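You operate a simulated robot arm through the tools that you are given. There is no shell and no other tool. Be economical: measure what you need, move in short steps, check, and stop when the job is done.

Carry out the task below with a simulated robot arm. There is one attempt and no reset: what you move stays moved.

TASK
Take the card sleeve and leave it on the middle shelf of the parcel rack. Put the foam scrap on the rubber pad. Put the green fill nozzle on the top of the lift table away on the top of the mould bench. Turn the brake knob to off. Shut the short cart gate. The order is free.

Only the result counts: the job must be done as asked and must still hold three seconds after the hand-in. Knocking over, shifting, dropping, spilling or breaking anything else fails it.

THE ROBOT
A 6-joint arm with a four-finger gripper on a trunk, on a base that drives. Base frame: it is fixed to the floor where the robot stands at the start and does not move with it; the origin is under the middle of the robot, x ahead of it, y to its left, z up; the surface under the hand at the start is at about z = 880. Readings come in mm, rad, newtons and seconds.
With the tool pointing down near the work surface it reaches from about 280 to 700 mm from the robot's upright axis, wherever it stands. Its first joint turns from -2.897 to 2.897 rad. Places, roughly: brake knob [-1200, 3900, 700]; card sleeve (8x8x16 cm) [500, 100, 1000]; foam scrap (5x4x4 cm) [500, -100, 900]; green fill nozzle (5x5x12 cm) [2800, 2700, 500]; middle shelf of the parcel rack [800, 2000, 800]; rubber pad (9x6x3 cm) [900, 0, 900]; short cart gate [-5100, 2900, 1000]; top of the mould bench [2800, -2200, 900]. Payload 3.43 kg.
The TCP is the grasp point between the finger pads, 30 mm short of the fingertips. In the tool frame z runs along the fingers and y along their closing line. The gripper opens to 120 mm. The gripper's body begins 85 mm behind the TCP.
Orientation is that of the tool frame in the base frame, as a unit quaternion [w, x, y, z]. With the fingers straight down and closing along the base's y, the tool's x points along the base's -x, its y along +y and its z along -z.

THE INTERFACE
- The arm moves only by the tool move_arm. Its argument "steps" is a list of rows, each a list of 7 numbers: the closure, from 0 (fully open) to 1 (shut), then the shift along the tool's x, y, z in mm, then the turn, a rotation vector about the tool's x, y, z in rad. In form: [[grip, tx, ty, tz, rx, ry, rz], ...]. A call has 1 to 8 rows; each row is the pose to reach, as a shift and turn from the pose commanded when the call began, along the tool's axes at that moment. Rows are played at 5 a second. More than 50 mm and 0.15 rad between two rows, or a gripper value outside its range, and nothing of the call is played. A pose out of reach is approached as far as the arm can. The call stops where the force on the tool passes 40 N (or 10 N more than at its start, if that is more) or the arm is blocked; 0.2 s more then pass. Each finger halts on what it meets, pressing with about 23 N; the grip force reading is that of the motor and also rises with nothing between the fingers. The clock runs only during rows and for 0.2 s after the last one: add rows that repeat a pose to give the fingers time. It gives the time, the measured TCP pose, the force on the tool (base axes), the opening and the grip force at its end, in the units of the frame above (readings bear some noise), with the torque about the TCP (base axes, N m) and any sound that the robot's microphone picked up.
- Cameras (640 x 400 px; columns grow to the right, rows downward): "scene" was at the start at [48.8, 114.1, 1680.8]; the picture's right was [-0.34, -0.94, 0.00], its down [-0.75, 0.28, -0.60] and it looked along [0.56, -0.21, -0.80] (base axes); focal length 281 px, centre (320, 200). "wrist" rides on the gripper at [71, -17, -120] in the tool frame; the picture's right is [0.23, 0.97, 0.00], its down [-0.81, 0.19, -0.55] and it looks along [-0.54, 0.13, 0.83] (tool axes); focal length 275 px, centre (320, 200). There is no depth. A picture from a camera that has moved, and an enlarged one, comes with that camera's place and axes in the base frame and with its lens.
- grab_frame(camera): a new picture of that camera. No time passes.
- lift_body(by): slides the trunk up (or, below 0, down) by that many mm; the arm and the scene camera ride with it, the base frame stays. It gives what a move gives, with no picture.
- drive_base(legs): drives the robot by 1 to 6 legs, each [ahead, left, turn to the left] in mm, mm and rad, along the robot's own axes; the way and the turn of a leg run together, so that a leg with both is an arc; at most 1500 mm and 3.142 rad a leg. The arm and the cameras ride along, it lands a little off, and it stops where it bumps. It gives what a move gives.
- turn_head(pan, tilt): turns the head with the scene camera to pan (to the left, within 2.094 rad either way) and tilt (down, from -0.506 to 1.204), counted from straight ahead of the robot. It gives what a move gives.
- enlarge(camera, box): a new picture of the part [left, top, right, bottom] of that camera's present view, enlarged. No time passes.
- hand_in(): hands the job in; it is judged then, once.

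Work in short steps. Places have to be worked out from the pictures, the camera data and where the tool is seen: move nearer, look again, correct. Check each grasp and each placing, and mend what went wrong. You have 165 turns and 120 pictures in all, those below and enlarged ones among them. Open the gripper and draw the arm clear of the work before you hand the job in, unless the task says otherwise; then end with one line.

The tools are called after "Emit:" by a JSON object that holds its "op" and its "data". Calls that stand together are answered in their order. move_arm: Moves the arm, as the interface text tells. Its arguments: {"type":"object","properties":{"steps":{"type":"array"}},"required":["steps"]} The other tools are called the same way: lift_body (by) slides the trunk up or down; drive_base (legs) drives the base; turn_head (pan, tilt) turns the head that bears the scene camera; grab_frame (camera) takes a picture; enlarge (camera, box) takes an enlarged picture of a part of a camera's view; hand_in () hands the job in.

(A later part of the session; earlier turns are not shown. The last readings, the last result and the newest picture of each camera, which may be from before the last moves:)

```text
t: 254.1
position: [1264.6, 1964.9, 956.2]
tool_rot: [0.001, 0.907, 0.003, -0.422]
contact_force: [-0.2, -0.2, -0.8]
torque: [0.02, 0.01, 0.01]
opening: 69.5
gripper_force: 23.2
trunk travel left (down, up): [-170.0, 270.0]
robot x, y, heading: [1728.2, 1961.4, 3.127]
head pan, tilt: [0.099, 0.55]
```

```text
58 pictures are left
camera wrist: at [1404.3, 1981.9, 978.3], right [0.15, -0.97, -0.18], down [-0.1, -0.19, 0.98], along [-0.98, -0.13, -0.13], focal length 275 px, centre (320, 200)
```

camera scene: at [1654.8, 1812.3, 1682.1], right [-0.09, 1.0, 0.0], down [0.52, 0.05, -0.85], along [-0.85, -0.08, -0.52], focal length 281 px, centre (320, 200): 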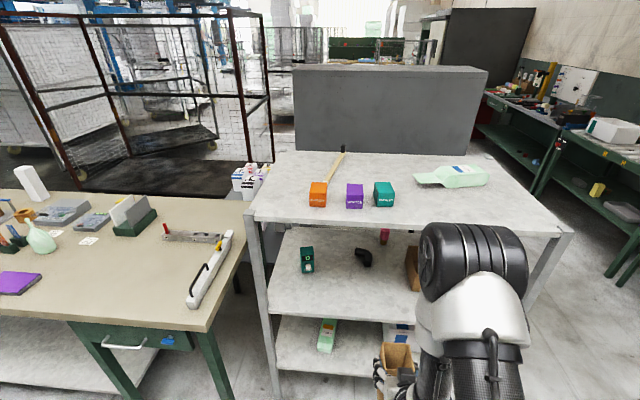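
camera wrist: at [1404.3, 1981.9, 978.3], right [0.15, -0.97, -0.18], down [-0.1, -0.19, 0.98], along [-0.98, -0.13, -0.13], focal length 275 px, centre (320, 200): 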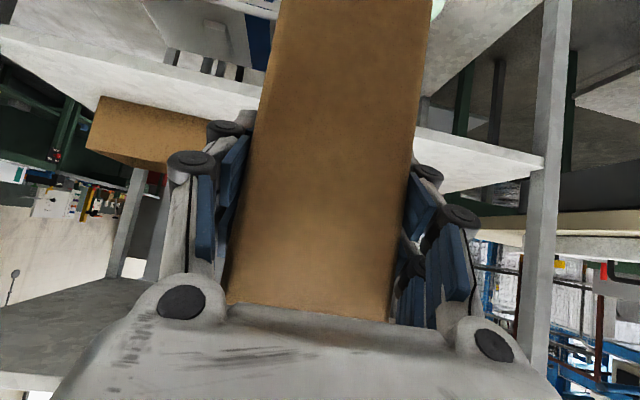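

On the middle shelf (edge x ≈ 985, z ≈ 786) the front strip at y ≈ 1700–2050 is free. I'll set the sleeve at about [915, 1890]; I drive 210 mm ahead and 75 mm to that side.

Emit:
{"op": "drive_base", "data": {"legs": [[0, 75, 0], [205, 0, 0.008]]}}

Emit:
{"op": "grab_frame", "data": {"camera": "scene"}}

Emit:
{"op": "grab_frame", "data": {"camera": "wrist"}}

```text
t: 256.4
position: [1065.2, 1886.1, 955.3]
tool_rot: [0.003, 0.907, 0.006, -0.421]
contact_force: [0.0, -0.2, -0.6]
torque: [-0.01, -0.01, 0.03]
opening: 69.2
gripper_force: 22.8
trunk travel left (down, up): [-170.0, 270.0]
robot x, y, heading: [1529.4, 1886.4, 3.145]
head pan, tilt: [0.099, 0.55]
```

```text
57 pictures are left
camera scene: at [1454.1, 1737.6, 1682.1], right [-0.1, 1.0, 0.0], down [0.52, 0.05, -0.85], along [-0.85, -0.08, -0.52], focal length 281 px, centre (320, 200)
```

scene: 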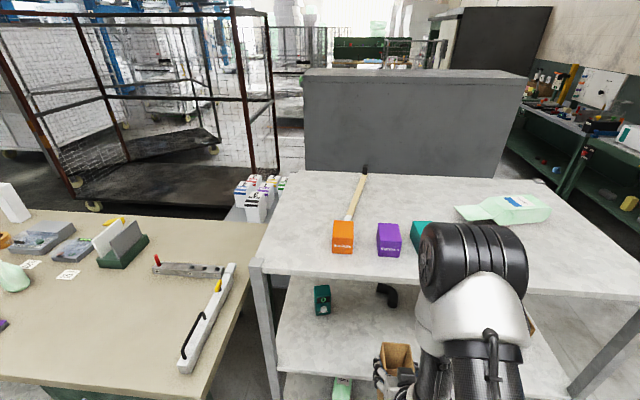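

```text
56 pictures are left
camera wrist: at [1202.9, 1905.3, 978.0], right [0.16, -0.97, -0.18], down [-0.1, -0.19, 0.98], along [-0.98, -0.14, -0.13], focal length 275 px, centre (320, 200)
```

wrist: 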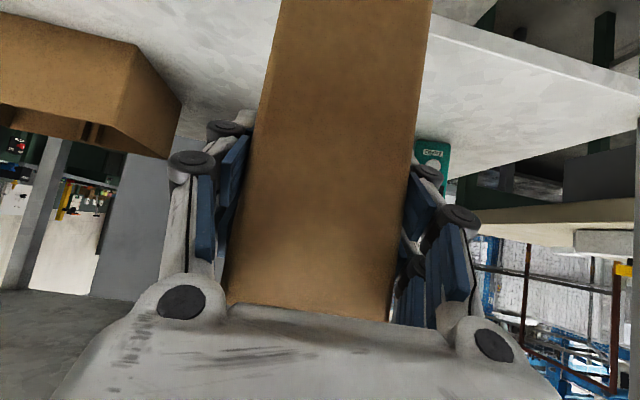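

The way is free (tray starts at y ≈ 2030). I extend the arm 150 mm in over the shelf.

Emit:
{"op": "move_arm", "data": {"steps": [[0.6, -25, 0, 29, 0, 0, 0], [0.6, -50, 0, 58, 0, 0, 0], [0.6, -75, 0, 87, 0, 0, 0], [0.6, -97, 0, 115, 0, 0, 0]]}}

Emit:
{"op": "turn_head", "data": {"pan": 0.3, "tilt": 0.7}}

Emit:
{"op": "grab_frame", "data": {"camera": "scene"}}

Emit:
{"op": "grab_frame", "data": {"camera": "wrist"}}

```text
t: 257.4
position: [912.1, 1884.7, 955.9]
tool_rot: [0.002, 0.907, 0.006, -0.421]
contact_force: [0.3, -0.3, -0.2]
torque: [-0.01, 0.0, 0.02]
opening: 69.3
gripper_force: 22.6
trunk travel left (down, up): [-170.0, 270.0]
robot x, y, heading: [1528.2, 1888.1, 3.144]
head pan, tilt: [0.099, 0.55]
```

```text
t: 258.1
position: [913.5, 1885.7, 955.6]
tool_rot: [0.003, 0.907, 0.006, -0.422]
contact_force: [0.7, 0.5, -0.3]
torque: [-0.02, 0.0, -0.03]
opening: 69.5
gripper_force: 23.5
trunk travel left (down, up): [-170.0, 270.0]
robot x, y, heading: [1525.2, 1888.9, 3.139]
head pan, tilt: [0.3, 0.7]
```

```text
55 pictures are left
camera scene: at [1463.5, 1721.6, 1669.0], right [-0.29, 0.96, 0.0], down [0.62, 0.19, -0.77], along [-0.73, -0.23, -0.64], focal length 281 px, centre (320, 200)
```

scene: 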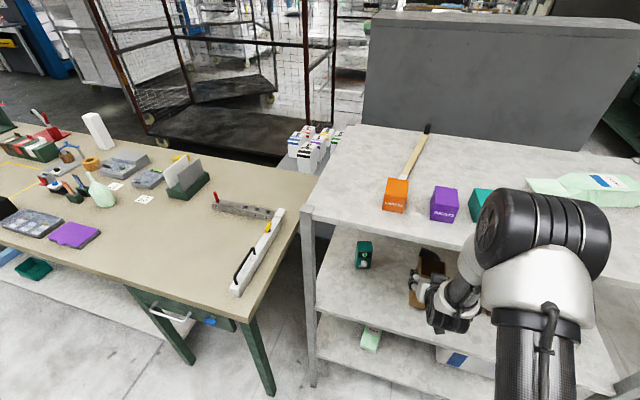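

```text
54 pictures are left
camera wrist: at [1051.0, 1903.5, 978.3], right [0.16, -0.97, -0.18], down [-0.1, -0.19, 0.98], along [-0.98, -0.14, -0.13], focal length 275 px, centre (320, 200)
```

wrist: 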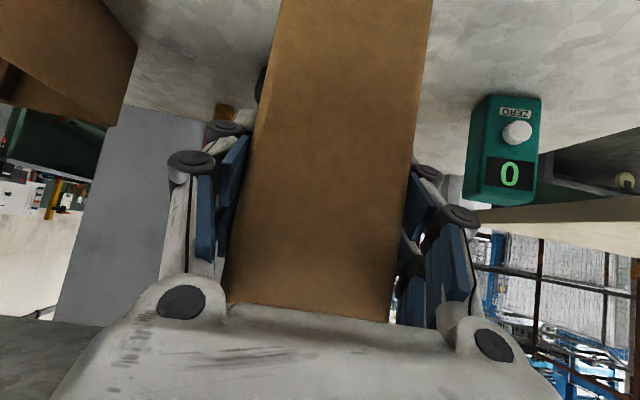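

Over the shelf with clearance. I lower 50 mm by the trunk, then feel for the shelf with the arm.

Emit:
{"op": "lift_body", "data": {"by": -50}}

Emit:
{"op": "move_arm", "data": {"steps": [[0.6, 3.1, 0, 2.6, 0, 0, 0], [0.6, 5.3, 0, 4.5, 0, 0, 0], [0.6, 7.6, 0, 6.4, 0, 0, 0], [0.6, 9.2, 0, 7.7, 0, 0, 0]]}}

```text
t: 259.0
position: [912.6, 1885.3, 906.7]
tool_rot: [0.002, 0.907, 0.005, -0.422]
contact_force: [-1.3, -0.5, -0.3]
torque: [-0.07, 0.03, 0.01]
opening: 69.8
gripper_force: 23.1
trunk travel left (down, up): [-120.0, 320.0]
robot x, y, heading: [1525.0, 1887.2, 3.138]
head pan, tilt: [0.3, 0.7]
```

```text
t: 260.0
position: [912.3, 1887.1, 894.8]
tool_rot: [0.003, 0.906, 0.007, -0.424]
contact_force: [-3.3, 1.1, 22.4]
torque: [0.06, 0.5, -0.03]
opening: 70.0
gripper_force: 22.8
trunk travel left (down, up): [-120.0, 320.0]
robot x, y, heading: [1527.6, 1887.2, 3.141]
head pan, tilt: [0.3, 0.7]
```

It has met the shelf at TCP z ≈ 895. I ease off 1.5 mm, open, and look.

Emit:
{"op": "move_arm", "data": {"steps": [[0.6, -1.1, 0, -1, 0, 0, 0], [0.4, -1.1, 0, -1, 0, 0, 0], [0.35, -1.1, 0, -1, 0, 0, 0], [0.28, -1.1, 0, -1, 0, 0, 0], [0.25, -1.1, 0, -1, 0, 0, 0]]}}

Emit:
{"op": "grab_frame", "data": {"camera": "wrist"}}

```text
t: 261.2
position: [911.6, 1884.0, 895.6]
tool_rot: [0.002, 0.907, 0.006, -0.421]
contact_force: [0.0, 0.2, -0.1]
torque: [-0.01, 0.04, 0.0]
opening: 90.2
gripper_force: 0.0
trunk travel left (down, up): [-120.0, 320.0]
robot x, y, heading: [1525.1, 1885.8, 3.141]
head pan, tilt: [0.3, 0.7]
```

```text
53 pictures are left
camera wrist: at [1050.9, 1903.4, 917.6], right [0.16, -0.97, -0.18], down [-0.1, -0.19, 0.98], along [-0.98, -0.14, -0.13], focal length 275 px, centre (320, 200)
```

wrist: 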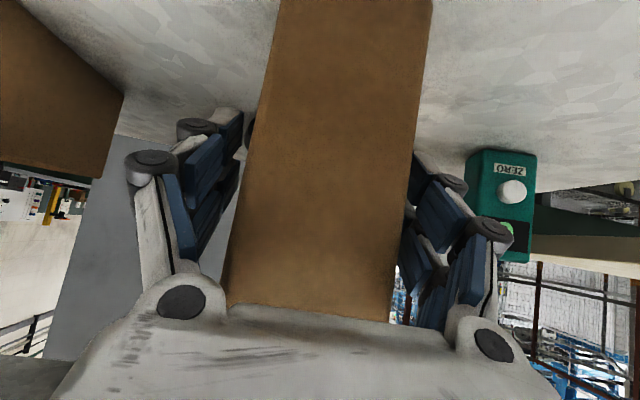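

Released. I open a bit wider and draw straight back out.

Emit:
{"op": "move_arm", "data": {"steps": [[0.15, 0, 0, 0, 0, 0, 0], [0.12, 0, 0, 0, 0, 0, 0], [0.12, 20, 0, -24, 0, 0, 0], [0.12, 45, 0, -53, 0, 0, 0], [0.12, 70, 0, -83, 0, 0, 0], [0.12, 95, 0, -112, 0, 0, 0]]}}

Emit:
{"op": "grab_frame", "data": {"camera": "wrist"}}

```text
t: 262.6
position: [1058.7, 1886.7, 895.3]
tool_rot: [0.003, 0.906, 0.006, -0.422]
contact_force: [0.6, 0.5, 0.3]
torque: [-0.01, 0.01, 0.0]
opening: 105.9
gripper_force: 0.1
trunk travel left (down, up): [-120.0, 320.0]
robot x, y, heading: [1526.1, 1886.8, 3.142]
head pan, tilt: [0.3, 0.7]
```

```text
52 pictures are left
camera wrist: at [1197.7, 1904.7, 916.9], right [0.16, -0.97, -0.18], down [-0.1, -0.19, 0.98], along [-0.98, -0.14, -0.13], focal length 275 px, centre (320, 200)
```

wrist: 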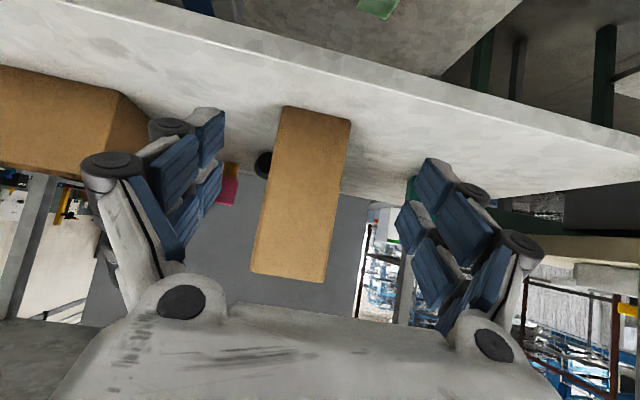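

The sleeve stands on the middle shelf. Now the brake knob at [-1200, 3900]: I back off, raise the trunk, drive north and look west.

Emit:
{"op": "drive_base", "data": {"legs": [[-200, 0, 0], [0, -1300, 0]]}}

Emit:
{"op": "turn_head", "data": {"pan": -0.2, "tilt": 0.35}}

Emit:
{"op": "grab_frame", "data": {"camera": "scene"}}

```text
t: 270.3
position: [1263.9, 3184.9, 893.8]
tool_rot: [0.002, 0.907, 0.004, -0.421]
contact_force: [0.1, 0.4, 0.7]
torque: [0.0, 0.02, 0.02]
opening: 105.4
gripper_force: 0.1
trunk travel left (down, up): [-120.0, 320.0]
robot x, y, heading: [1732.3, 3187.7, 3.128]
head pan, tilt: [0.3, 0.7]
```

```text
t: 271.3
position: [1264.2, 3185.2, 894.4]
tool_rot: [0.002, 0.907, 0.004, -0.422]
contact_force: [-0.6, -0.3, 0.4]
torque: [-0.01, 0.01, 0.0]
opening: 105.8
gripper_force: 0.1
trunk travel left (down, up): [-120.0, 320.0]
robot x, y, heading: [1731.5, 3185.3, 3.138]
head pan, tilt: [-0.201, 0.351]
```

```text
51 pictures are left
camera scene: at [1658.0, 3062.2, 1650.3], right [0.2, 0.98, 0.0], down [0.34, -0.07, -0.94], along [-0.92, 0.19, -0.34], focal length 281 px, centre (320, 200)
```

scene: 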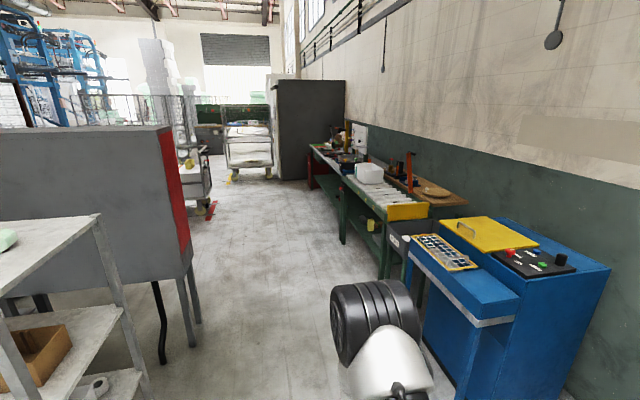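

The corridor is clear at y ≈ 3190. I drive west to about x = -1100 and turn to face the bench on the north wall.

Emit:
{"op": "drive_base", "data": {"legs": [[1415, 0, 0], [1415, 0, 0], [0, 0, -1.5708]]}}

Emit:
{"op": "turn_head", "data": {"pan": 0.15, "tilt": 0.75}}

Emit:
{"op": "grab_frame", "data": {"camera": "scene"}}

Emit:
{"op": "grab_frame", "data": {"camera": "wrist"}}

```text
t: 288.8
position: [-1104.5, 3629.8, 894.1]
tool_rot: [-0.294, 0.649, -0.633, -0.302]
contact_force: [-0.2, -0.2, 0.5]
torque: [-0.02, 0.03, -0.02]
opening: 105.6
gripper_force: 0.1
trunk travel left (down, up): [-120.0, 320.0]
robot x, y, heading: [-1099.0, 3159.7, 1.582]
head pan, tilt: [-0.201, 0.351]
```

```text
t: 289.7
position: [-1104.7, 3630.1, 893.4]
tool_rot: [-0.294, 0.65, -0.633, -0.301]
contact_force: [-0.4, -0.3, -0.3]
torque: [0.0, 0.01, 0.02]
opening: 105.6
gripper_force: 0.1
trunk travel left (down, up): [-120.0, 320.0]
robot x, y, heading: [-1098.5, 3162.8, 1.584]
head pan, tilt: [0.15, 0.75]
```

```text
50 pictures are left
camera scene: at [-1251.9, 3222.4, 1614.8], right [0.99, 0.16, 0.0], down [0.11, -0.67, -0.73], along [-0.12, 0.72, -0.68], focal length 281 px, centre (320, 200)
```

scene: 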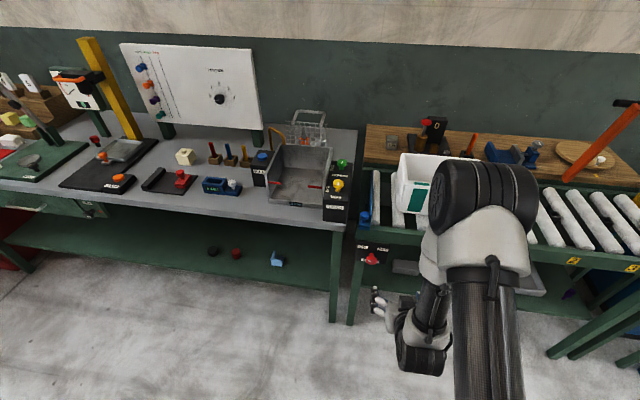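

```text
49 pictures are left
camera wrist: at [-1083.7, 3490.9, 916.7], right [-0.97, -0.17, -0.18], down [-0.19, 0.1, 0.98], along [-0.15, 0.98, -0.13], focal length 275 px, centre (320, 200)
```

wrist: 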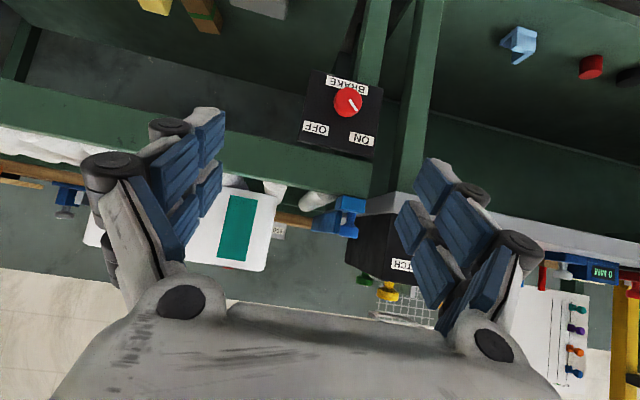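

Found: the wrist view (upside-down) shows the "BRAKE" box with a red knob. I enlarge it.

Emit:
{"op": "enlarge", "data": {"camera": "wrist", "box": [270, 40, 430, 180]}}

Emit:
{"op": "enlarge", "data": {"camera": "scene", "box": [330, 200, 440, 300]}}

```text
2.86 times, centred on (350, 110) of wrist
camera zoom: at [-1083.7, 3490.9, 916.7], right [-0.97, -0.17, -0.18], down [-0.19, 0.1, 0.98], along [-0.15, 0.98, -0.13], focal length 786 px, centre (234, 457)
```

zoom: 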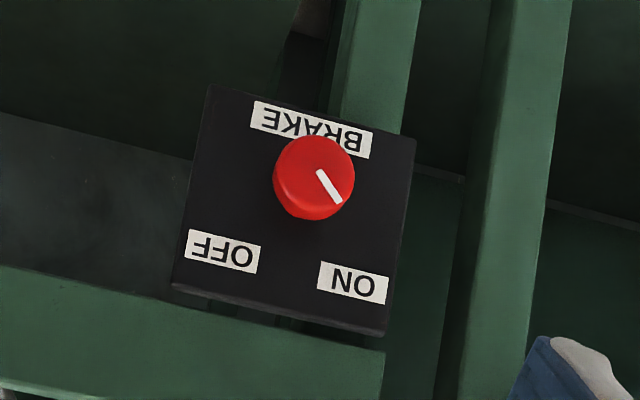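

```text
4.00 times, centred on (385, 250) of scene
camera zoom: at [-1251.9, 3222.4, 1614.8], right [0.99, 0.16, 0.0], down [0.11, -0.67, -0.73], along [-0.12, 0.72, -0.68], focal length 1124 px, centre (60, 0)
```

zoom: 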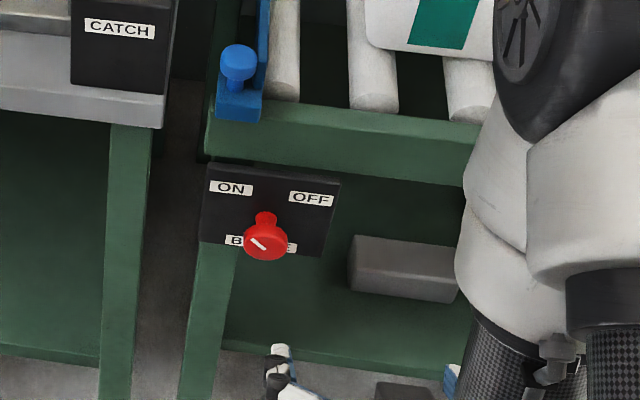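

The knob face is at about [-1160, 3873, 712] on a panel facing the robot; its mark points up-left to ON and OFF is up-right, so it needs about 90° clockwise. I bring the base in line, lower the trunk and pitch the hand level.

Emit:
{"op": "drive_base", "data": {"legs": [[70, 58, -0.012]]}}

Emit:
{"op": "move_arm", "data": {"steps": [[0.3, 0, 0, 0, 0, -0.14, 0], [0.35, 0, 0, 0, 0, -0.28, 0], [0.35, 0, 0, 0, 0, -0.42, 0], [0.35, 0, 0, 0, 0, -0.56, 0], [0.35, 0, 0, 0, 0, -0.7, 0]]}}

Emit:
{"op": "lift_body", "data": {"by": -120}}

Emit:
{"op": "grab_frame", "data": {"camera": "wrist"}}

```text
t: 290.8
position: [-1156.7, 3699.4, 894.1]
tool_rot: [-0.297, 0.645, -0.637, -0.299]
contact_force: [-0.7, 0.5, -0.3]
torque: [-0.02, -0.04, -0.01]
opening: 105.7
gripper_force: 0.1
trunk travel left (down, up): [-120.0, 320.0]
robot x, y, heading: [-1154.7, 3232.9, 1.571]
head pan, tilt: [0.15, 0.75]
```

```text
t: 292.0
position: [-1151.4, 3756.7, 894.4]
tool_rot: [-0.495, 0.505, -0.498, -0.502]
contact_force: [-0.2, -0.3, 0.3]
torque: [-0.02, 0.0, -0.02]
opening: 77.9
gripper_force: 0.0
out of reach, approached as far as the arm can: row 4, 5
trunk travel left (down, up): [-120.0, 320.0]
robot x, y, heading: [-1153.8, 3231.1, 1.567]
head pan, tilt: [0.15, 0.75]
```

```text
t: 293.5
position: [-1151.0, 3756.8, 775.5]
tool_rot: [-0.494, 0.506, -0.498, -0.502]
contact_force: [-0.1, -0.3, -0.6]
torque: [0.01, 0.01, 0.03]
opening: 78.0
gripper_force: 0.0
trunk travel left (down, up): [0.0, 440.0]
robot x, y, heading: [-1153.6, 3229.9, 1.568]
head pan, tilt: [0.15, 0.75]
```

```text
46 pictures are left
camera wrist: at [-1132.8, 3635.4, 704.1], right [-0.97, -0.01, -0.23], down [-0.18, -0.55, 0.82], along [-0.14, 0.84, 0.53], focal length 275 px, centre (320, 200)
```

wrist: 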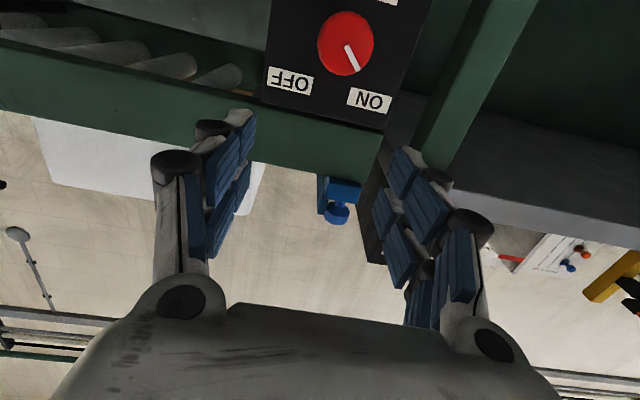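

The level hand is at [-1151, 3757, 775]; the knob re-measures at [-1159, 3873, 712]. I line up with its axis first.

Emit:
{"op": "move_arm", "data": {"steps": [[0.42, 20, 4, 10, 0, 0, 0], [0.42, 42, 7, 20, 0, 0, 0], [0.42, 63.5, 8.5, 40, 0, 0, 0]]}}

Emit:
{"op": "grab_frame", "data": {"camera": "wrist"}}

```text
t: 294.3
position: [-1159.8, 3797.4, 710.4]
tool_rot: [-0.494, 0.506, -0.499, -0.501]
contact_force: [-0.2, 0.5, 0.5]
torque: [0.02, -0.03, 0.0]
opening: 69.4
gripper_force: 0.0
trunk travel left (down, up): [0.0, 440.0]
robot x, y, heading: [-1153.5, 3234.7, 1.566]
head pan, tilt: [0.15, 0.75]
```

```text
45 pictures are left
camera wrist: at [-1141.0, 3674.7, 639.3], right [-0.97, -0.01, -0.23], down [-0.18, -0.55, 0.82], along [-0.14, 0.84, 0.53], focal length 275 px, centre (320, 200)
```

wrist: 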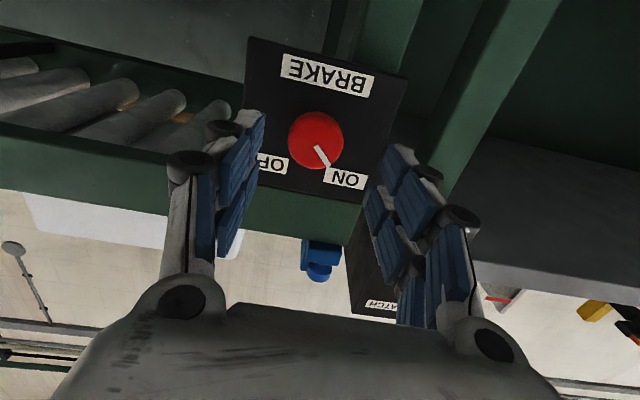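

Centred on the knob axis. I advance 66 mm so the fingers straddle the knob.

Emit:
{"op": "move_arm", "data": {"steps": [[0.42, -1, 0, 25, 0, 0, 0], [0.42, -2, 0, 48, 0, 0, 0], [0.42, -2, 0, 60, 0, 0, 0], [0.42, -2, 0, 66, 0, 0, 0]]}}

Emit:
{"op": "grab_frame", "data": {"camera": "wrist"}}

```text
t: 295.3
position: [-1160.0, 3861.7, 713.6]
tool_rot: [-0.494, 0.506, -0.498, -0.501]
contact_force: [0.3, 0.6, -0.6]
torque: [0.0, 0.01, -0.03]
opening: 69.6
gripper_force: 0.1
trunk travel left (down, up): [0.0, 440.0]
robot x, y, heading: [-1157.5, 3232.0, 1.57]
head pan, tilt: [0.15, 0.75]
```

```text
44 pictures are left
camera wrist: at [-1142.2, 3740.1, 642.7], right [-0.97, -0.01, -0.23], down [-0.18, -0.55, 0.82], along [-0.14, 0.84, 0.53], focal length 275 px, centre (320, 200)
```

wrist: 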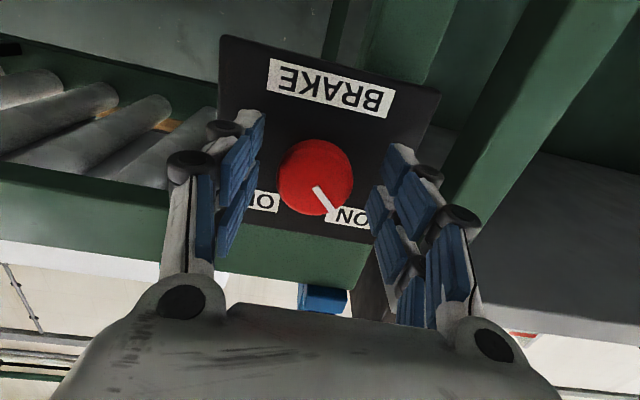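

The fingers straddle the knob. I close on it.

Emit:
{"op": "move_arm", "data": {"steps": [[0.55, 0, 0, 4, 0, 0, 0], [0.65, 0, 0, 4, 0, 0, 0], [0.8, 0, 0, 4, 0, 0, 0], [0.8, 0, 0, 4, 0, 0, 0]]}}

Emit:
{"op": "grab_frame", "data": {"camera": "wrist"}}

```text
t: 296.3
position: [-1159.9, 3866.2, 713.2]
tool_rot: [-0.495, 0.504, -0.5, -0.5]
contact_force: [12.4, -1.2, 0.7]
torque: [0.02, 0.03, -0.22]
opening: 40.1
gripper_force: 37.0
trunk travel left (down, up): [0.0, 440.0]
robot x, y, heading: [-1156.7, 3230.8, 1.568]
head pan, tilt: [0.15, 0.75]
```

```text
43 pictures are left
camera wrist: at [-1140.3, 3744.0, 642.3], right [-0.97, -0.01, -0.23], down [-0.19, -0.55, 0.82], along [-0.13, 0.84, 0.53], focal length 275 px, centre (320, 200)
```

wrist: 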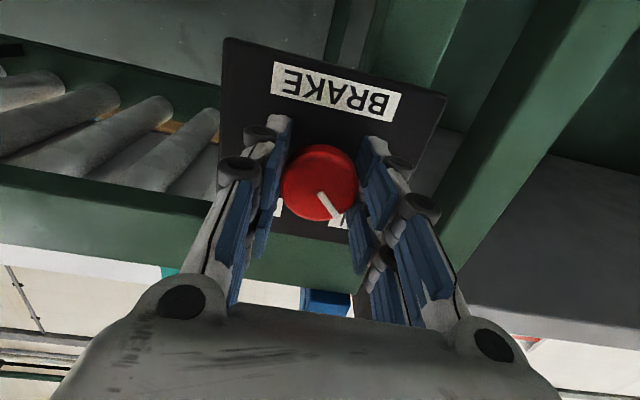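

Held, with some side load. I ease 1.5 mm sideways and turn about the tool axis clockwise (first 1.05 rad).

Emit:
{"op": "move_arm", "data": {"steps": [[0.8, 0, -1.5, 0, 0, 0, 0], [0.8, 0, -1.5, 0, 0, 0, 0.15], [0.8, 0, -1.5, 0, 0, 0, 0.3], [0.8, 0, -1.5, 0, 0, 0, 0.45], [0.8, 0, -1.5, 0, 0, 0, 0.6], [0.8, 0, -1.5, 0, 0, 0, 0.75], [0.8, 0, -1.5, 0, 0, 0, 0.9], [0.8, 0, -1.5, 0, 0, 0, 1.05]]}}

Emit:
{"op": "grab_frame", "data": {"camera": "wrist"}}

```text
t: 298.1
position: [-1161.4, 3865.6, 714.6]
tool_rot: [0.177, -0.187, 0.684, 0.682]
contact_force: [5.7, -7.7, 11.7]
torque: [0.07, 0.01, 0.09]
opening: 39.9
gripper_force: 45.5
trunk travel left (down, up): [0.0, 440.0]
robot x, y, heading: [-1154.6, 3234.2, 1.57]
head pan, tilt: [0.15, 0.75]
```

```text
42 pictures are left
camera wrist: at [-1211.9, 3743.5, 664.2], right [-0.68, -0.01, 0.73], down [0.62, -0.54, 0.57], along [0.39, 0.84, 0.37], focal length 275 px, centre (320, 200)
```

wrist: 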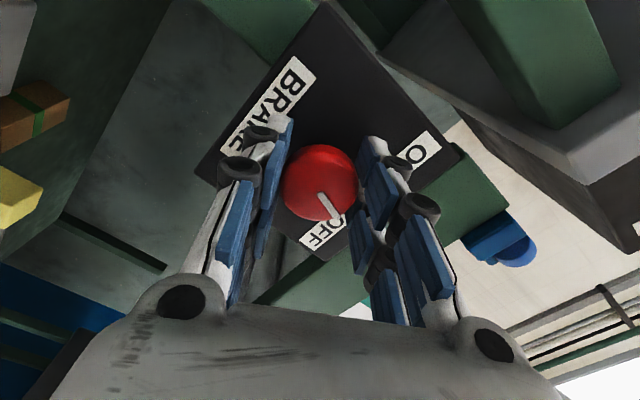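

The knob turns with the hand. I turn the remaining 0.52 rad.

Emit:
{"op": "move_arm", "data": {"steps": [[0.8, 0, 0, 0, 0, 0, 0.13], [0.8, 0, 0, 0, 0, 0, 0.26], [0.8, 0, 0, 0, 0, 0, 0.39], [0.8, 0, 0, 0, 0, 0, 0.52]]}}

Emit:
{"op": "enlarge", "data": {"camera": "wrist", "box": [200, 60, 440, 260]}}

```text
t: 299.1
position: [-1161.1, 3865.4, 714.6]
tool_rot: [-0.005, -0.005, 0.708, 0.706]
contact_force: [4.3, -0.1, 19.0]
torque: [0.16, -0.13, 0.48]
opening: 39.5
gripper_force: 45.6
trunk travel left (down, up): [0.0, 440.0]
robot x, y, heading: [-1154.9, 3232.0, 1.574]
head pan, tilt: [0.15, 0.75]
```

```text
2.00 times, centred on (320, 160) of wrist
camera zoom: at [-1230.0, 3743.6, 698.0], right [-0.23, 0.0, 0.97], down [0.82, -0.54, 0.19], along [0.53, 0.84, 0.12], focal length 551 px, centre (320, 280)
```

zoom: 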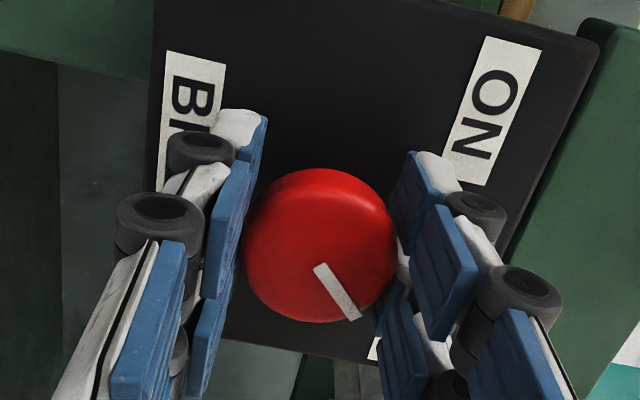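

The mark now points up-right, about at OFF. I release, back off and look square on.

Emit:
{"op": "move_arm", "data": {"steps": [[0.6, 0, 0, 0, 0, 0, 0], [0.5, 0, 0, 0, 0, 0, 0], [0.42, 0, 0, 0, 0, 0, 0], [0.42, 0, 0, -15, 0, 0, 0], [0.42, 0, 0, -40, 0, 0, 0], [0.42, 0, 0, -75, 0, 0, 0]]}}

Emit:
{"op": "grab_frame", "data": {"camera": "wrist"}}

Emit:
{"op": "enlarge", "data": {"camera": "scene", "box": [300, 190, 440, 300]}}

```text
t: 300.5
position: [-1159.0, 3791.2, 713.8]
tool_rot: [-0.005, -0.006, 0.71, 0.705]
contact_force: [0.4, 0.0, 0.2]
torque: [-0.01, 0.0, 0.02]
opening: 69.4
gripper_force: 0.2
trunk travel left (down, up): [0.0, 440.0]
robot x, y, heading: [-1153.7, 3232.5, 1.568]
head pan, tilt: [0.15, 0.75]
```

```text
40 pictures are left
camera wrist: at [-1229.0, 3669.3, 696.1], right [-0.23, 0.0, 0.97], down [0.82, -0.54, 0.2], along [0.53, 0.84, 0.12], focal length 275 px, centre (320, 200)
```

wrist: 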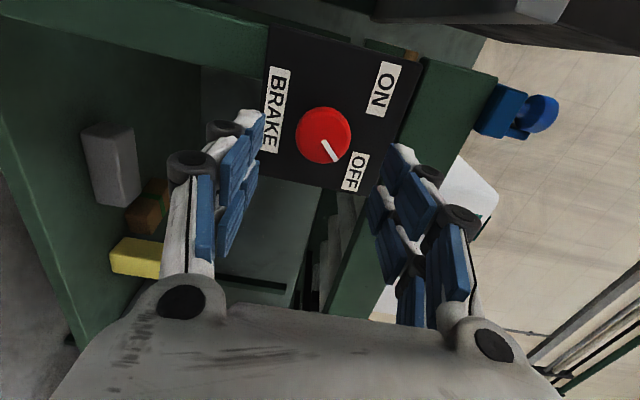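

```text
3.64 times, centred on (370, 245) of scene
camera zoom: at [-1308.9, 3293.2, 1494.8], right [0.99, 0.15, 0.0], down [0.1, -0.67, -0.73], along [-0.11, 0.72, -0.68], focal length 1022 px, centre (138, 36)
```

zoom: 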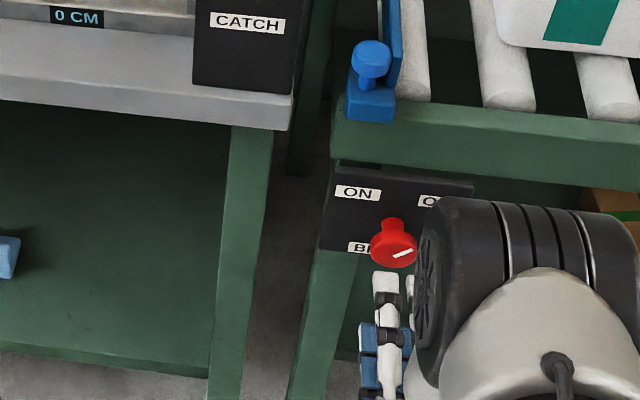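

I enlarge to measure the mark against the OFF label.

Emit:
{"op": "enlarge", "data": {"camera": "wrist", "box": [250, 30, 430, 210]}}

```text
2.22 times, centred on (340, 120) of wrist
camera zoom: at [-1229.0, 3669.3, 696.1], right [-0.23, 0.0, 0.97], down [0.82, -0.54, 0.2], along [0.53, 0.84, 0.12], focal length 612 px, centre (276, 378)
```

zoom: 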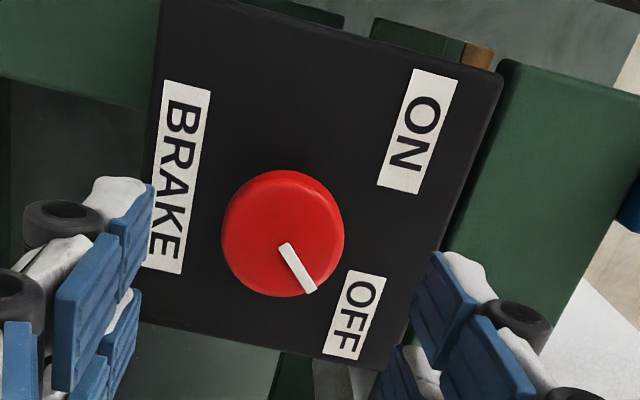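

The mark points exactly at 45° toward OFF. Next, the short cart gate at [-5100, 2900]: I back off, raise the trunk, turn west and look.

Emit:
{"op": "drive_base", "data": {"legs": [[-130, 0, 0], [0, 0, 1.571]]}}

Emit:
{"op": "lift_body", "data": {"by": 250}}

Emit:
{"op": "turn_head", "data": {"pan": 0.2, "tilt": 0.3}}

Emit:
{"op": "grab_frame", "data": {"camera": "scene"}}

```text
t: 305.5
position: [-1716.2, 3109.1, 710.9]
tool_rot: [-0.495, -0.501, 0.504, 0.501]
contact_force: [0.1, -1.0, 0.5]
torque: [0.03, 0.01, 0.02]
opening: 69.5
gripper_force: 0.0
trunk travel left (down, up): [0.0, 440.0]
robot x, y, heading: [-1159.5, 3099.5, 3.116]
head pan, tilt: [0.15, 0.75]
```

```text
t: 308.1
position: [-1716.2, 3109.2, 963.0]
tool_rot: [-0.495, -0.501, 0.504, 0.501]
contact_force: [-0.2, 0.2, 0.0]
torque: [0.0, 0.0, -0.01]
opening: 69.6
gripper_force: 0.1
trunk travel left (down, up): [-250.0, 190.0]
robot x, y, heading: [-1154.2, 3097.9, 3.119]
head pan, tilt: [0.15, 0.75]
```

```text
t: 309.0
position: [-1716.8, 3108.3, 962.4]
tool_rot: [-0.494, -0.501, 0.504, 0.501]
contact_force: [0.2, 1.1, -0.1]
torque: [0.01, 0.02, 0.0]
opening: 69.7
gripper_force: 0.0
trunk travel left (down, up): [-250.0, 190.0]
robot x, y, heading: [-1158.0, 3098.1, 3.119]
head pan, tilt: [0.201, 0.3]
```

```text
37 pictures are left
camera scene: at [-1232.2, 2942.5, 1785.0], right [-0.18, 0.98, 0.0], down [0.29, 0.05, -0.96], along [-0.94, -0.17, -0.3], focal length 281 px, centre (320, 200)
```

scene: 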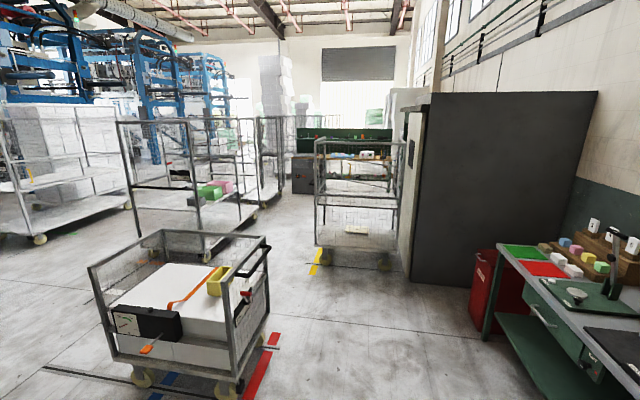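

The target direction projects to about pixel (367,173), the tall cart beside the dark cabinet. I zoom.

Emit:
{"op": "enlarge", "data": {"camera": "scene", "box": [290, 120, 430, 290]}}

```text
2.35 times, centred on (360, 205) of scene
camera zoom: at [-1232.2, 2942.5, 1785.0], right [-0.18, 0.98, 0.0], down [0.29, 0.05, -0.96], along [-0.94, -0.17, -0.3], focal length 661 px, centre (226, 188)
```

zoom: 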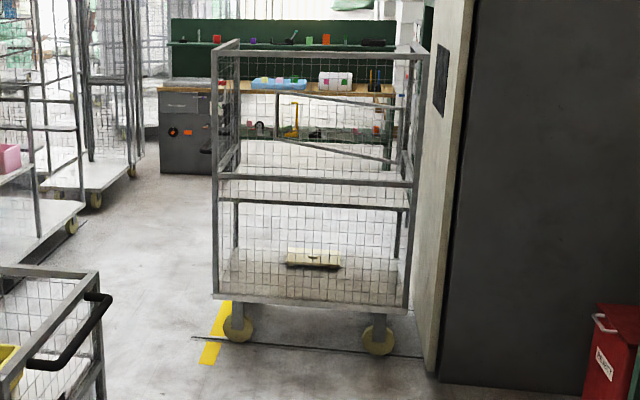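

Emit:
{"op": "enlarge", "data": {"camera": "scene", "box": [325, 130, 405, 260]}}

```text
3.08 times, centred on (365, 195) of scene
camera zoom: at [-1232.2, 2942.5, 1785.0], right [-0.18, 0.98, 0.0], down [0.29, 0.05, -0.96], along [-0.94, -0.17, -0.3], focal length 865 px, centre (182, 215)
```

zoom: 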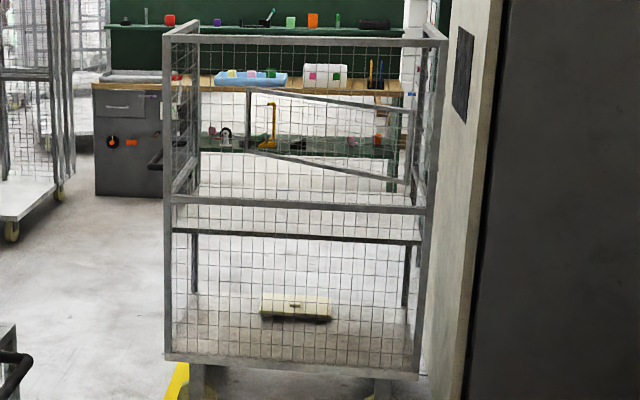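

I can make out a half-height gate on the cart's far (west) side, hinged on the north post and standing ajar outward. I'll go round the cart's south side with the arm pointing north.

Emit:
{"op": "drive_base", "data": {"legs": [[0, 150, -1.548], [0, 1300, 0], [0, 1150, 0]]}}

Emit:
{"op": "turn_head", "data": {"pan": 1.4, "tilt": 0.5}}

Emit:
{"op": "grab_frame", "data": {"camera": "scene"}}

```text
t: 324.9
position: [-3692.2, 3684.7, 961.6]
tool_rot: [0.01, 0.008, 0.711, 0.703]
contact_force: [0.4, 0.3, 0.0]
torque: [-0.01, 0.0, 0.01]
opening: 69.8
gripper_force: 0.0
trunk travel left (down, up): [-250.0, 190.0]
robot x, y, heading: [-3706.1, 3125.5, 1.534]
head pan, tilt: [0.201, 0.3]
```

```text
t: 326.3
position: [-3690.1, 3685.1, 963.0]
tool_rot: [0.01, 0.008, 0.71, 0.704]
contact_force: [0.4, 1.0, -0.4]
torque: [-0.03, 0.01, 0.0]
opening: 69.8
gripper_force: 0.0
trunk travel left (down, up): [-250.0, 190.0]
robot x, y, heading: [-3706.6, 3129.6, 1.532]
head pan, tilt: [1.4, 0.499]
```

```text
34 pictures are left
camera scene: at [-3938.7, 3128.6, 1766.7], right [0.21, 0.98, 0.0], down [0.47, -0.1, -0.88], along [-0.86, 0.18, -0.48], focal length 281 px, centre (320, 200)
```

scene: 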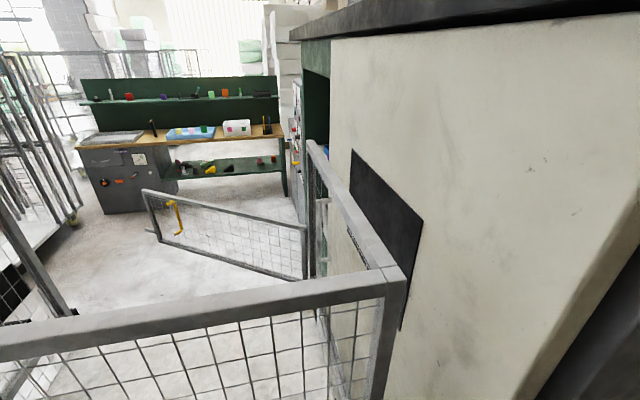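

The gate (hinged at about [-4860, 3250], free end near [-5200…-5290, 2560], top z ≈ 1150) stands open some 30° outward. I drive round the south side to the west of it.

Emit:
{"op": "drive_base", "data": {"legs": [[0, 0, 0.038], [-1500, 0, 0], [0, 1250, 0], [0, 1200, 0]]}}

Emit:
{"op": "turn_head", "data": {"pan": -0.6, "tilt": 0.4}}

Emit:
{"op": "grab_frame", "data": {"camera": "scene"}}

```text
t: 345.9
position: [-6195.7, 2153.5, 962.7]
tool_rot: [-0.007, -0.007, 0.71, 0.704]
contact_force: [-0.7, -0.1, -0.2]
torque: [0.02, 0.01, 0.01]
opening: 69.8
gripper_force: 0.0
trunk travel left (down, up): [-250.0, 190.0]
robot x, y, heading: [-6190.9, 1595.5, 1.576]
head pan, tilt: [1.4, 0.499]
```

```text
t: 347.8
position: [-6198.1, 2155.6, 962.7]
tool_rot: [-0.007, -0.008, 0.71, 0.704]
contact_force: [0.4, -0.5, 0.8]
torque: [0.01, 0.03, 0.0]
opening: 69.5
gripper_force: 0.2
trunk travel left (down, up): [-250.0, 190.0]
robot x, y, heading: [-6188.9, 1595.3, 1.577]
head pan, tilt: [-0.6, 0.4]
```

```text
33 pictures are left
camera scene: at [-6277.8, 1651.4, 1775.9], right [0.83, -0.56, 0.0], down [-0.22, -0.32, -0.92], along [0.52, 0.76, -0.39], focal length 281 px, centre (320, 200)
```

scene: 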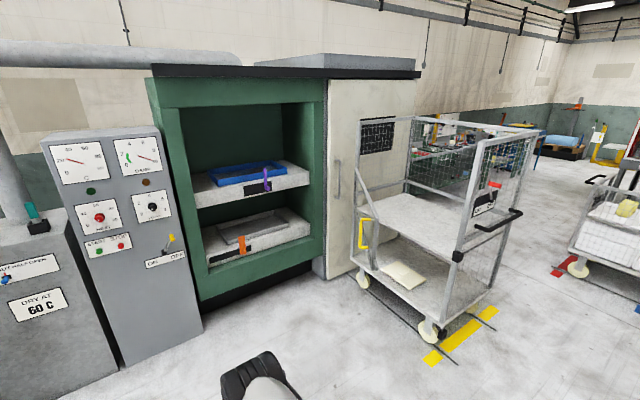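

Emit:
{"op": "enlarge", "data": {"camera": "scene", "box": [320, 90, 560, 350]}}

```text
1.54 times, centred on (440, 220) of scene
camera zoom: at [-6277.8, 1651.4, 1775.9], right [0.83, -0.56, 0.0], down [-0.22, -0.32, -0.92], along [0.52, 0.76, -0.39], focal length 432 px, centre (135, 169)
```

zoom: 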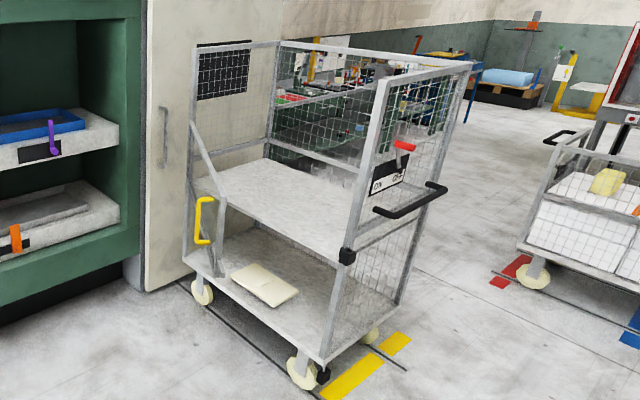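

From the south-west I see the gate nearly edge-on: free end at about [-5340, 2540], z 850–1150, hinge [-4850, 3250], catch on the SW post at about [-4860, 2330]. I turn to face east, move up beside it, close the fingers and raise to the top-rail height.

Emit:
{"op": "drive_base", "data": {"legs": [[0, 0, -1.577], [0, 1000, 0]]}}

Emit:
{"op": "lift_body", "data": {"by": 170}}

Emit:
{"op": "turn_head", "data": {"pan": -0.1, "tilt": 0.6}}

Emit:
{"op": "grab_frame", "data": {"camera": "scene"}}

Emit:
{"op": "grab_frame", "data": {"camera": "wrist"}}

```text
t: 356.9
position: [-5607.8, 2582.6, 962.5]
tool_rot: [0.499, 0.504, 0.502, 0.495]
contact_force: [0.7, 0.2, 0.2]
torque: [-0.01, 0.01, -0.02]
opening: 69.6
gripper_force: 0.0
trunk travel left (down, up): [-250.0, 190.0]
robot x, y, heading: [-6168.4, 2588.0, -0.018]
head pan, tilt: [-0.6, 0.4]
```

```text
t: 358.8
position: [-5607.9, 2582.1, 1132.3]
tool_rot: [0.5, 0.504, 0.501, 0.496]
contact_force: [-0.6, 0.0, -0.4]
torque: [0.03, 0.03, -0.01]
opening: 69.9
gripper_force: 0.1
trunk travel left (down, up): [-420.0, 20.0]
robot x, y, heading: [-6169.3, 2592.1, -0.019]
head pan, tilt: [-0.6, 0.4]
```

```text
t: 359.7
position: [-5608.8, 2583.2, 1131.8]
tool_rot: [0.499, 0.503, 0.501, 0.496]
contact_force: [0.1, -0.7, 0.2]
torque: [-0.01, -0.02, 0.01]
opening: 69.3
gripper_force: 0.1
trunk travel left (down, up): [-420.0, 20.0]
robot x, y, heading: [-6168.1, 2589.9, -0.019]
head pan, tilt: [-0.099, 0.6]
```

```text
31 pictures are left
camera scene: at [-6098.8, 2718.6, 1927.7], right [-0.12, -0.99, 0.0], down [-0.56, 0.07, -0.83], along [0.82, -0.1, -0.56], focal length 281 px, centre (320, 200)
```

scene: 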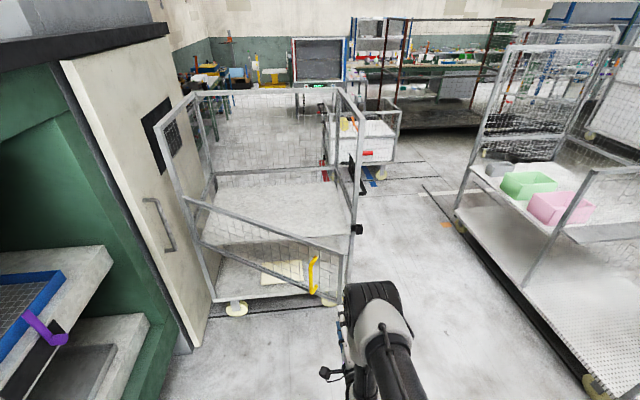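

```text
30 pictures are left
camera wrist: at [-5728.6, 2654.2, 1116.0], right [0.01, 0.23, 0.97], down [-0.56, -0.81, 0.2], along [0.83, -0.54, 0.12], focal length 275 px, centre (320, 200)
```

wrist: 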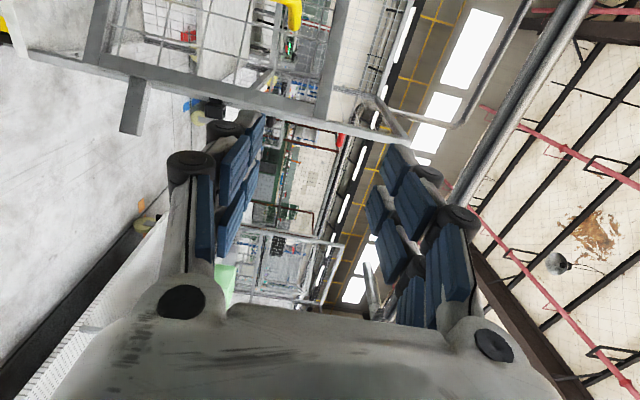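

The gate's top corner is at about [-5340, 2548, 1144], rail at z ≈ 1130, level with my hand. I close the fingers, shift 27 mm toward the hinge side and drive 230 mm up to just short of the rail.

Emit:
{"op": "move_arm", "data": {"steps": [[0.6, 9, 0, 0, 0, 0, 0], [0.8, 18, 0, 0, 0, 0, 0], [1.0, 27, -2, 0, 0, 0, 0], [1.0, 27, -2, 0, 0, 0, 0], [1.0, 27, -2, 0, 0, 0, 0]]}}

Emit:
{"op": "drive_base", "data": {"legs": [[230, 5, 0.018]]}}

Emit:
{"op": "grab_frame", "data": {"camera": "wrist"}}

Emit:
{"op": "grab_frame", "data": {"camera": "scene"}}

```text
t: 360.9
position: [-5608.4, 2610.3, 1131.2]
tool_rot: [0.499, 0.503, 0.501, 0.496]
contact_force: [0.2, 0.2, -0.1]
torque: [0.0, -0.01, 0.0]
opening: 0.1
gripper_force: 14.9
trunk travel left (down, up): [-420.0, 20.0]
robot x, y, heading: [-6171.6, 2591.0, -0.016]
head pan, tilt: [-0.099, 0.6]
```

```text
t: 362.6
position: [-5377.5, 2619.8, 1130.2]
tool_rot: [0.496, 0.5, 0.504, 0.5]
contact_force: [0.1, -0.4, -0.8]
torque: [-0.02, -0.02, 0.02]
opening: 0.0
gripper_force: 23.1
trunk travel left (down, up): [-420.0, 20.0]
robot x, y, heading: [-5937.8, 2590.0, -0.002]
head pan, tilt: [-0.099, 0.6]
```

```text
29 pictures are left
camera wrist: at [-5498.5, 2690.1, 1113.6], right [0.01, 0.23, 0.97], down [-0.54, -0.82, 0.2], along [0.84, -0.53, 0.12], focal length 275 px, centre (320, 200)
```

wrist: 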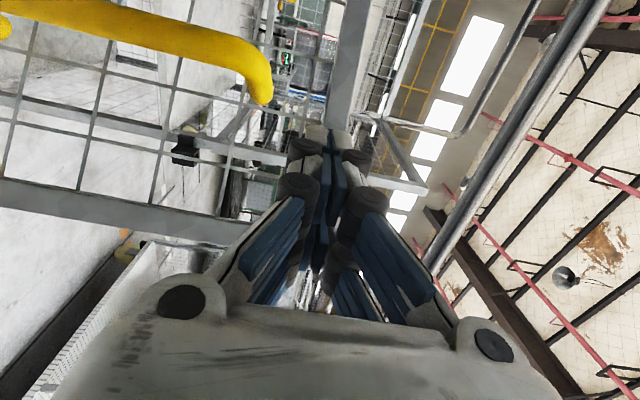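

```text
28 pictures are left
camera scene: at [-5868.6, 2721.9, 1927.6], right [-0.1, -0.99, 0.0], down [-0.56, 0.06, -0.82], along [0.82, -0.09, -0.57], focal length 281 px, centre (320, 200)
```

scene: 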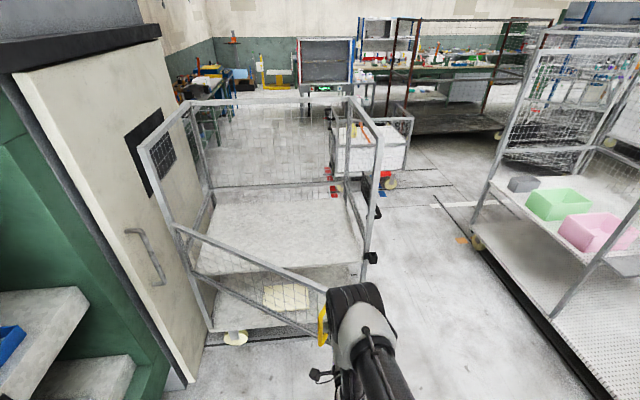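

The rail is centred at z ≈ 1137; I raise 6 mm and advance slowly to make contact.

Emit:
{"op": "move_arm", "data": {"steps": [[1.0, 0, 6, 10, 0, 0, 0], [1.0, 0, 6, 25, 0, 0, 0], [1.0, 0, 6, 40, 0, 0, 0], [1.0, 0, 6, 55, 0, 0, 0], [1.0, 0, 6, 70, 0, 0, 0], [1.0, 0, 6, 85, 0, 0, 0]]}}

Emit:
{"op": "grab_frame", "data": {"camera": "wrist"}}

```text
t: 364.1
position: [-5293.3, 2622.2, 1134.3]
tool_rot: [0.495, 0.5, 0.505, 0.5]
contact_force: [0.5, 0.9, -0.1]
torque: [-0.04, 0.03, -0.02]
opening: 0.0
gripper_force: 23.4
trunk travel left (down, up): [-420.0, 20.0]
robot x, y, heading: [-5939.8, 2589.5, -0.002]
head pan, tilt: [-0.099, 0.6]
```

```text
27 pictures are left
camera wrist: at [-5413.6, 2690.7, 1118.9], right [0.01, 0.23, 0.97], down [-0.54, -0.82, 0.2], along [0.84, -0.53, 0.12], focal length 275 px, centre (320, 200)
```

wrist: 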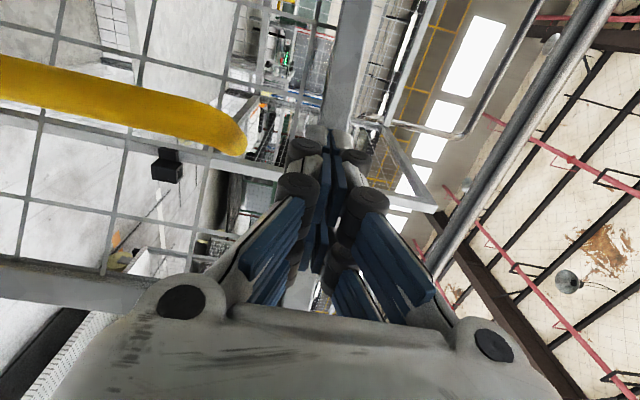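

Nearly touching. I push on another 80 mm and watch the force.

Emit:
{"op": "move_arm", "data": {"steps": [[1.0, 0, 2, 15, 0, 0, 0], [1.0, 0, 2, 30, 0, 0, 0], [1.0, 0, 2, 45, 0, 0, 0], [1.0, 0, 2, 60, 0, 0, 0], [1.0, 0, 2, 75, 0, 0, 0]]}}

Emit:
{"op": "grab_frame", "data": {"camera": "wrist"}}

```text
t: 365.2
position: [-5217.6, 2622.4, 1136.4]
tool_rot: [0.496, 0.499, 0.505, 0.499]
contact_force: [0.2, 0.5, 0.0]
torque: [-0.01, 0.0, 0.01]
opening: 0.0
gripper_force: 23.4
trunk travel left (down, up): [-420.0, 20.0]
robot x, y, heading: [-5936.9, 2588.4, -0.004]
head pan, tilt: [-0.099, 0.6]
```

```text
26 pictures are left
camera wrist: at [-5338.2, 2691.6, 1119.5], right [0.01, 0.23, 0.97], down [-0.54, -0.82, 0.2], along [0.84, -0.53, 0.12], focal length 275 px, centre (320, 200)
```

wrist: 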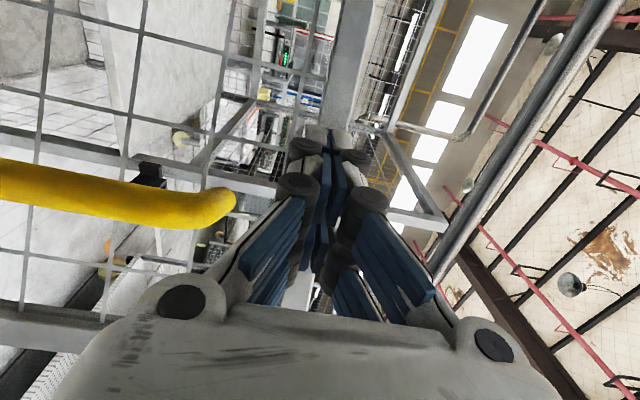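

No force yet; I check with the scene camera whether the gate is moving freely with the fingers.

Emit:
{"op": "enlarge", "data": {"camera": "scene", "box": [130, 80, 430, 400]}}

```text
1.25 times, centred on (280, 240) of scene
camera zoom: at [-5869.3, 2721.9, 1927.6], right [-0.1, -0.99, 0.0], down [-0.56, 0.06, -0.82], along [0.82, -0.09, -0.57], focal length 351 px, centre (370, 150)
```

zoom: 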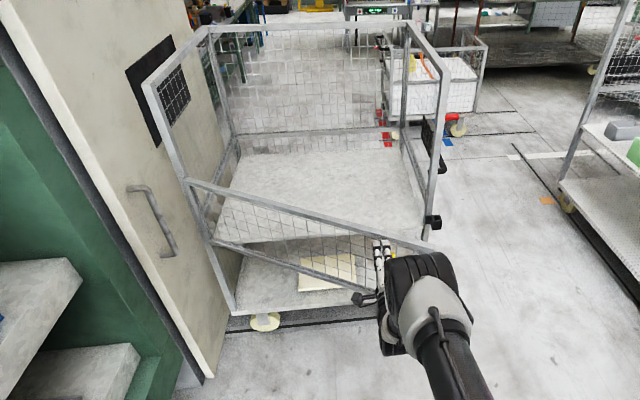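

The gate is swinging freely with the fingers. I go on pushing by driving ahead 150 mm.

Emit:
{"op": "drive_base", "data": {"legs": [[150, 0, 0]]}}

Emit:
{"op": "enlarge", "data": {"camera": "scene", "box": [130, 80, 430, 400]}}

```text
t: 366.6
position: [-5070.1, 2623.4, 1135.5]
tool_rot: [0.495, 0.499, 0.506, 0.5]
contact_force: [0.8, -0.2, 0.0]
torque: [0.01, -0.02, -0.05]
opening: 0.0
gripper_force: 23.0
trunk travel left (down, up): [-420.0, 20.0]
robot x, y, heading: [-5792.9, 2589.1, -0.006]
head pan, tilt: [-0.099, 0.6]
```

```text
1.25 times, centred on (280, 240) of scene
camera zoom: at [-5720.9, 2721.4, 1927.6], right [-0.1, -0.99, 0.0], down [-0.56, 0.06, -0.82], along [0.82, -0.08, -0.57], focal length 351 px, centre (370, 150)
```

zoom: 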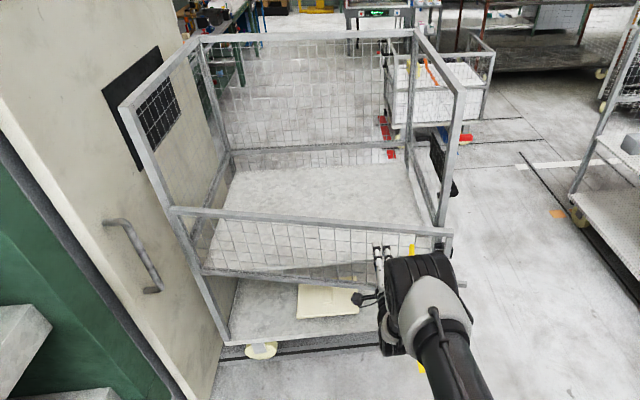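

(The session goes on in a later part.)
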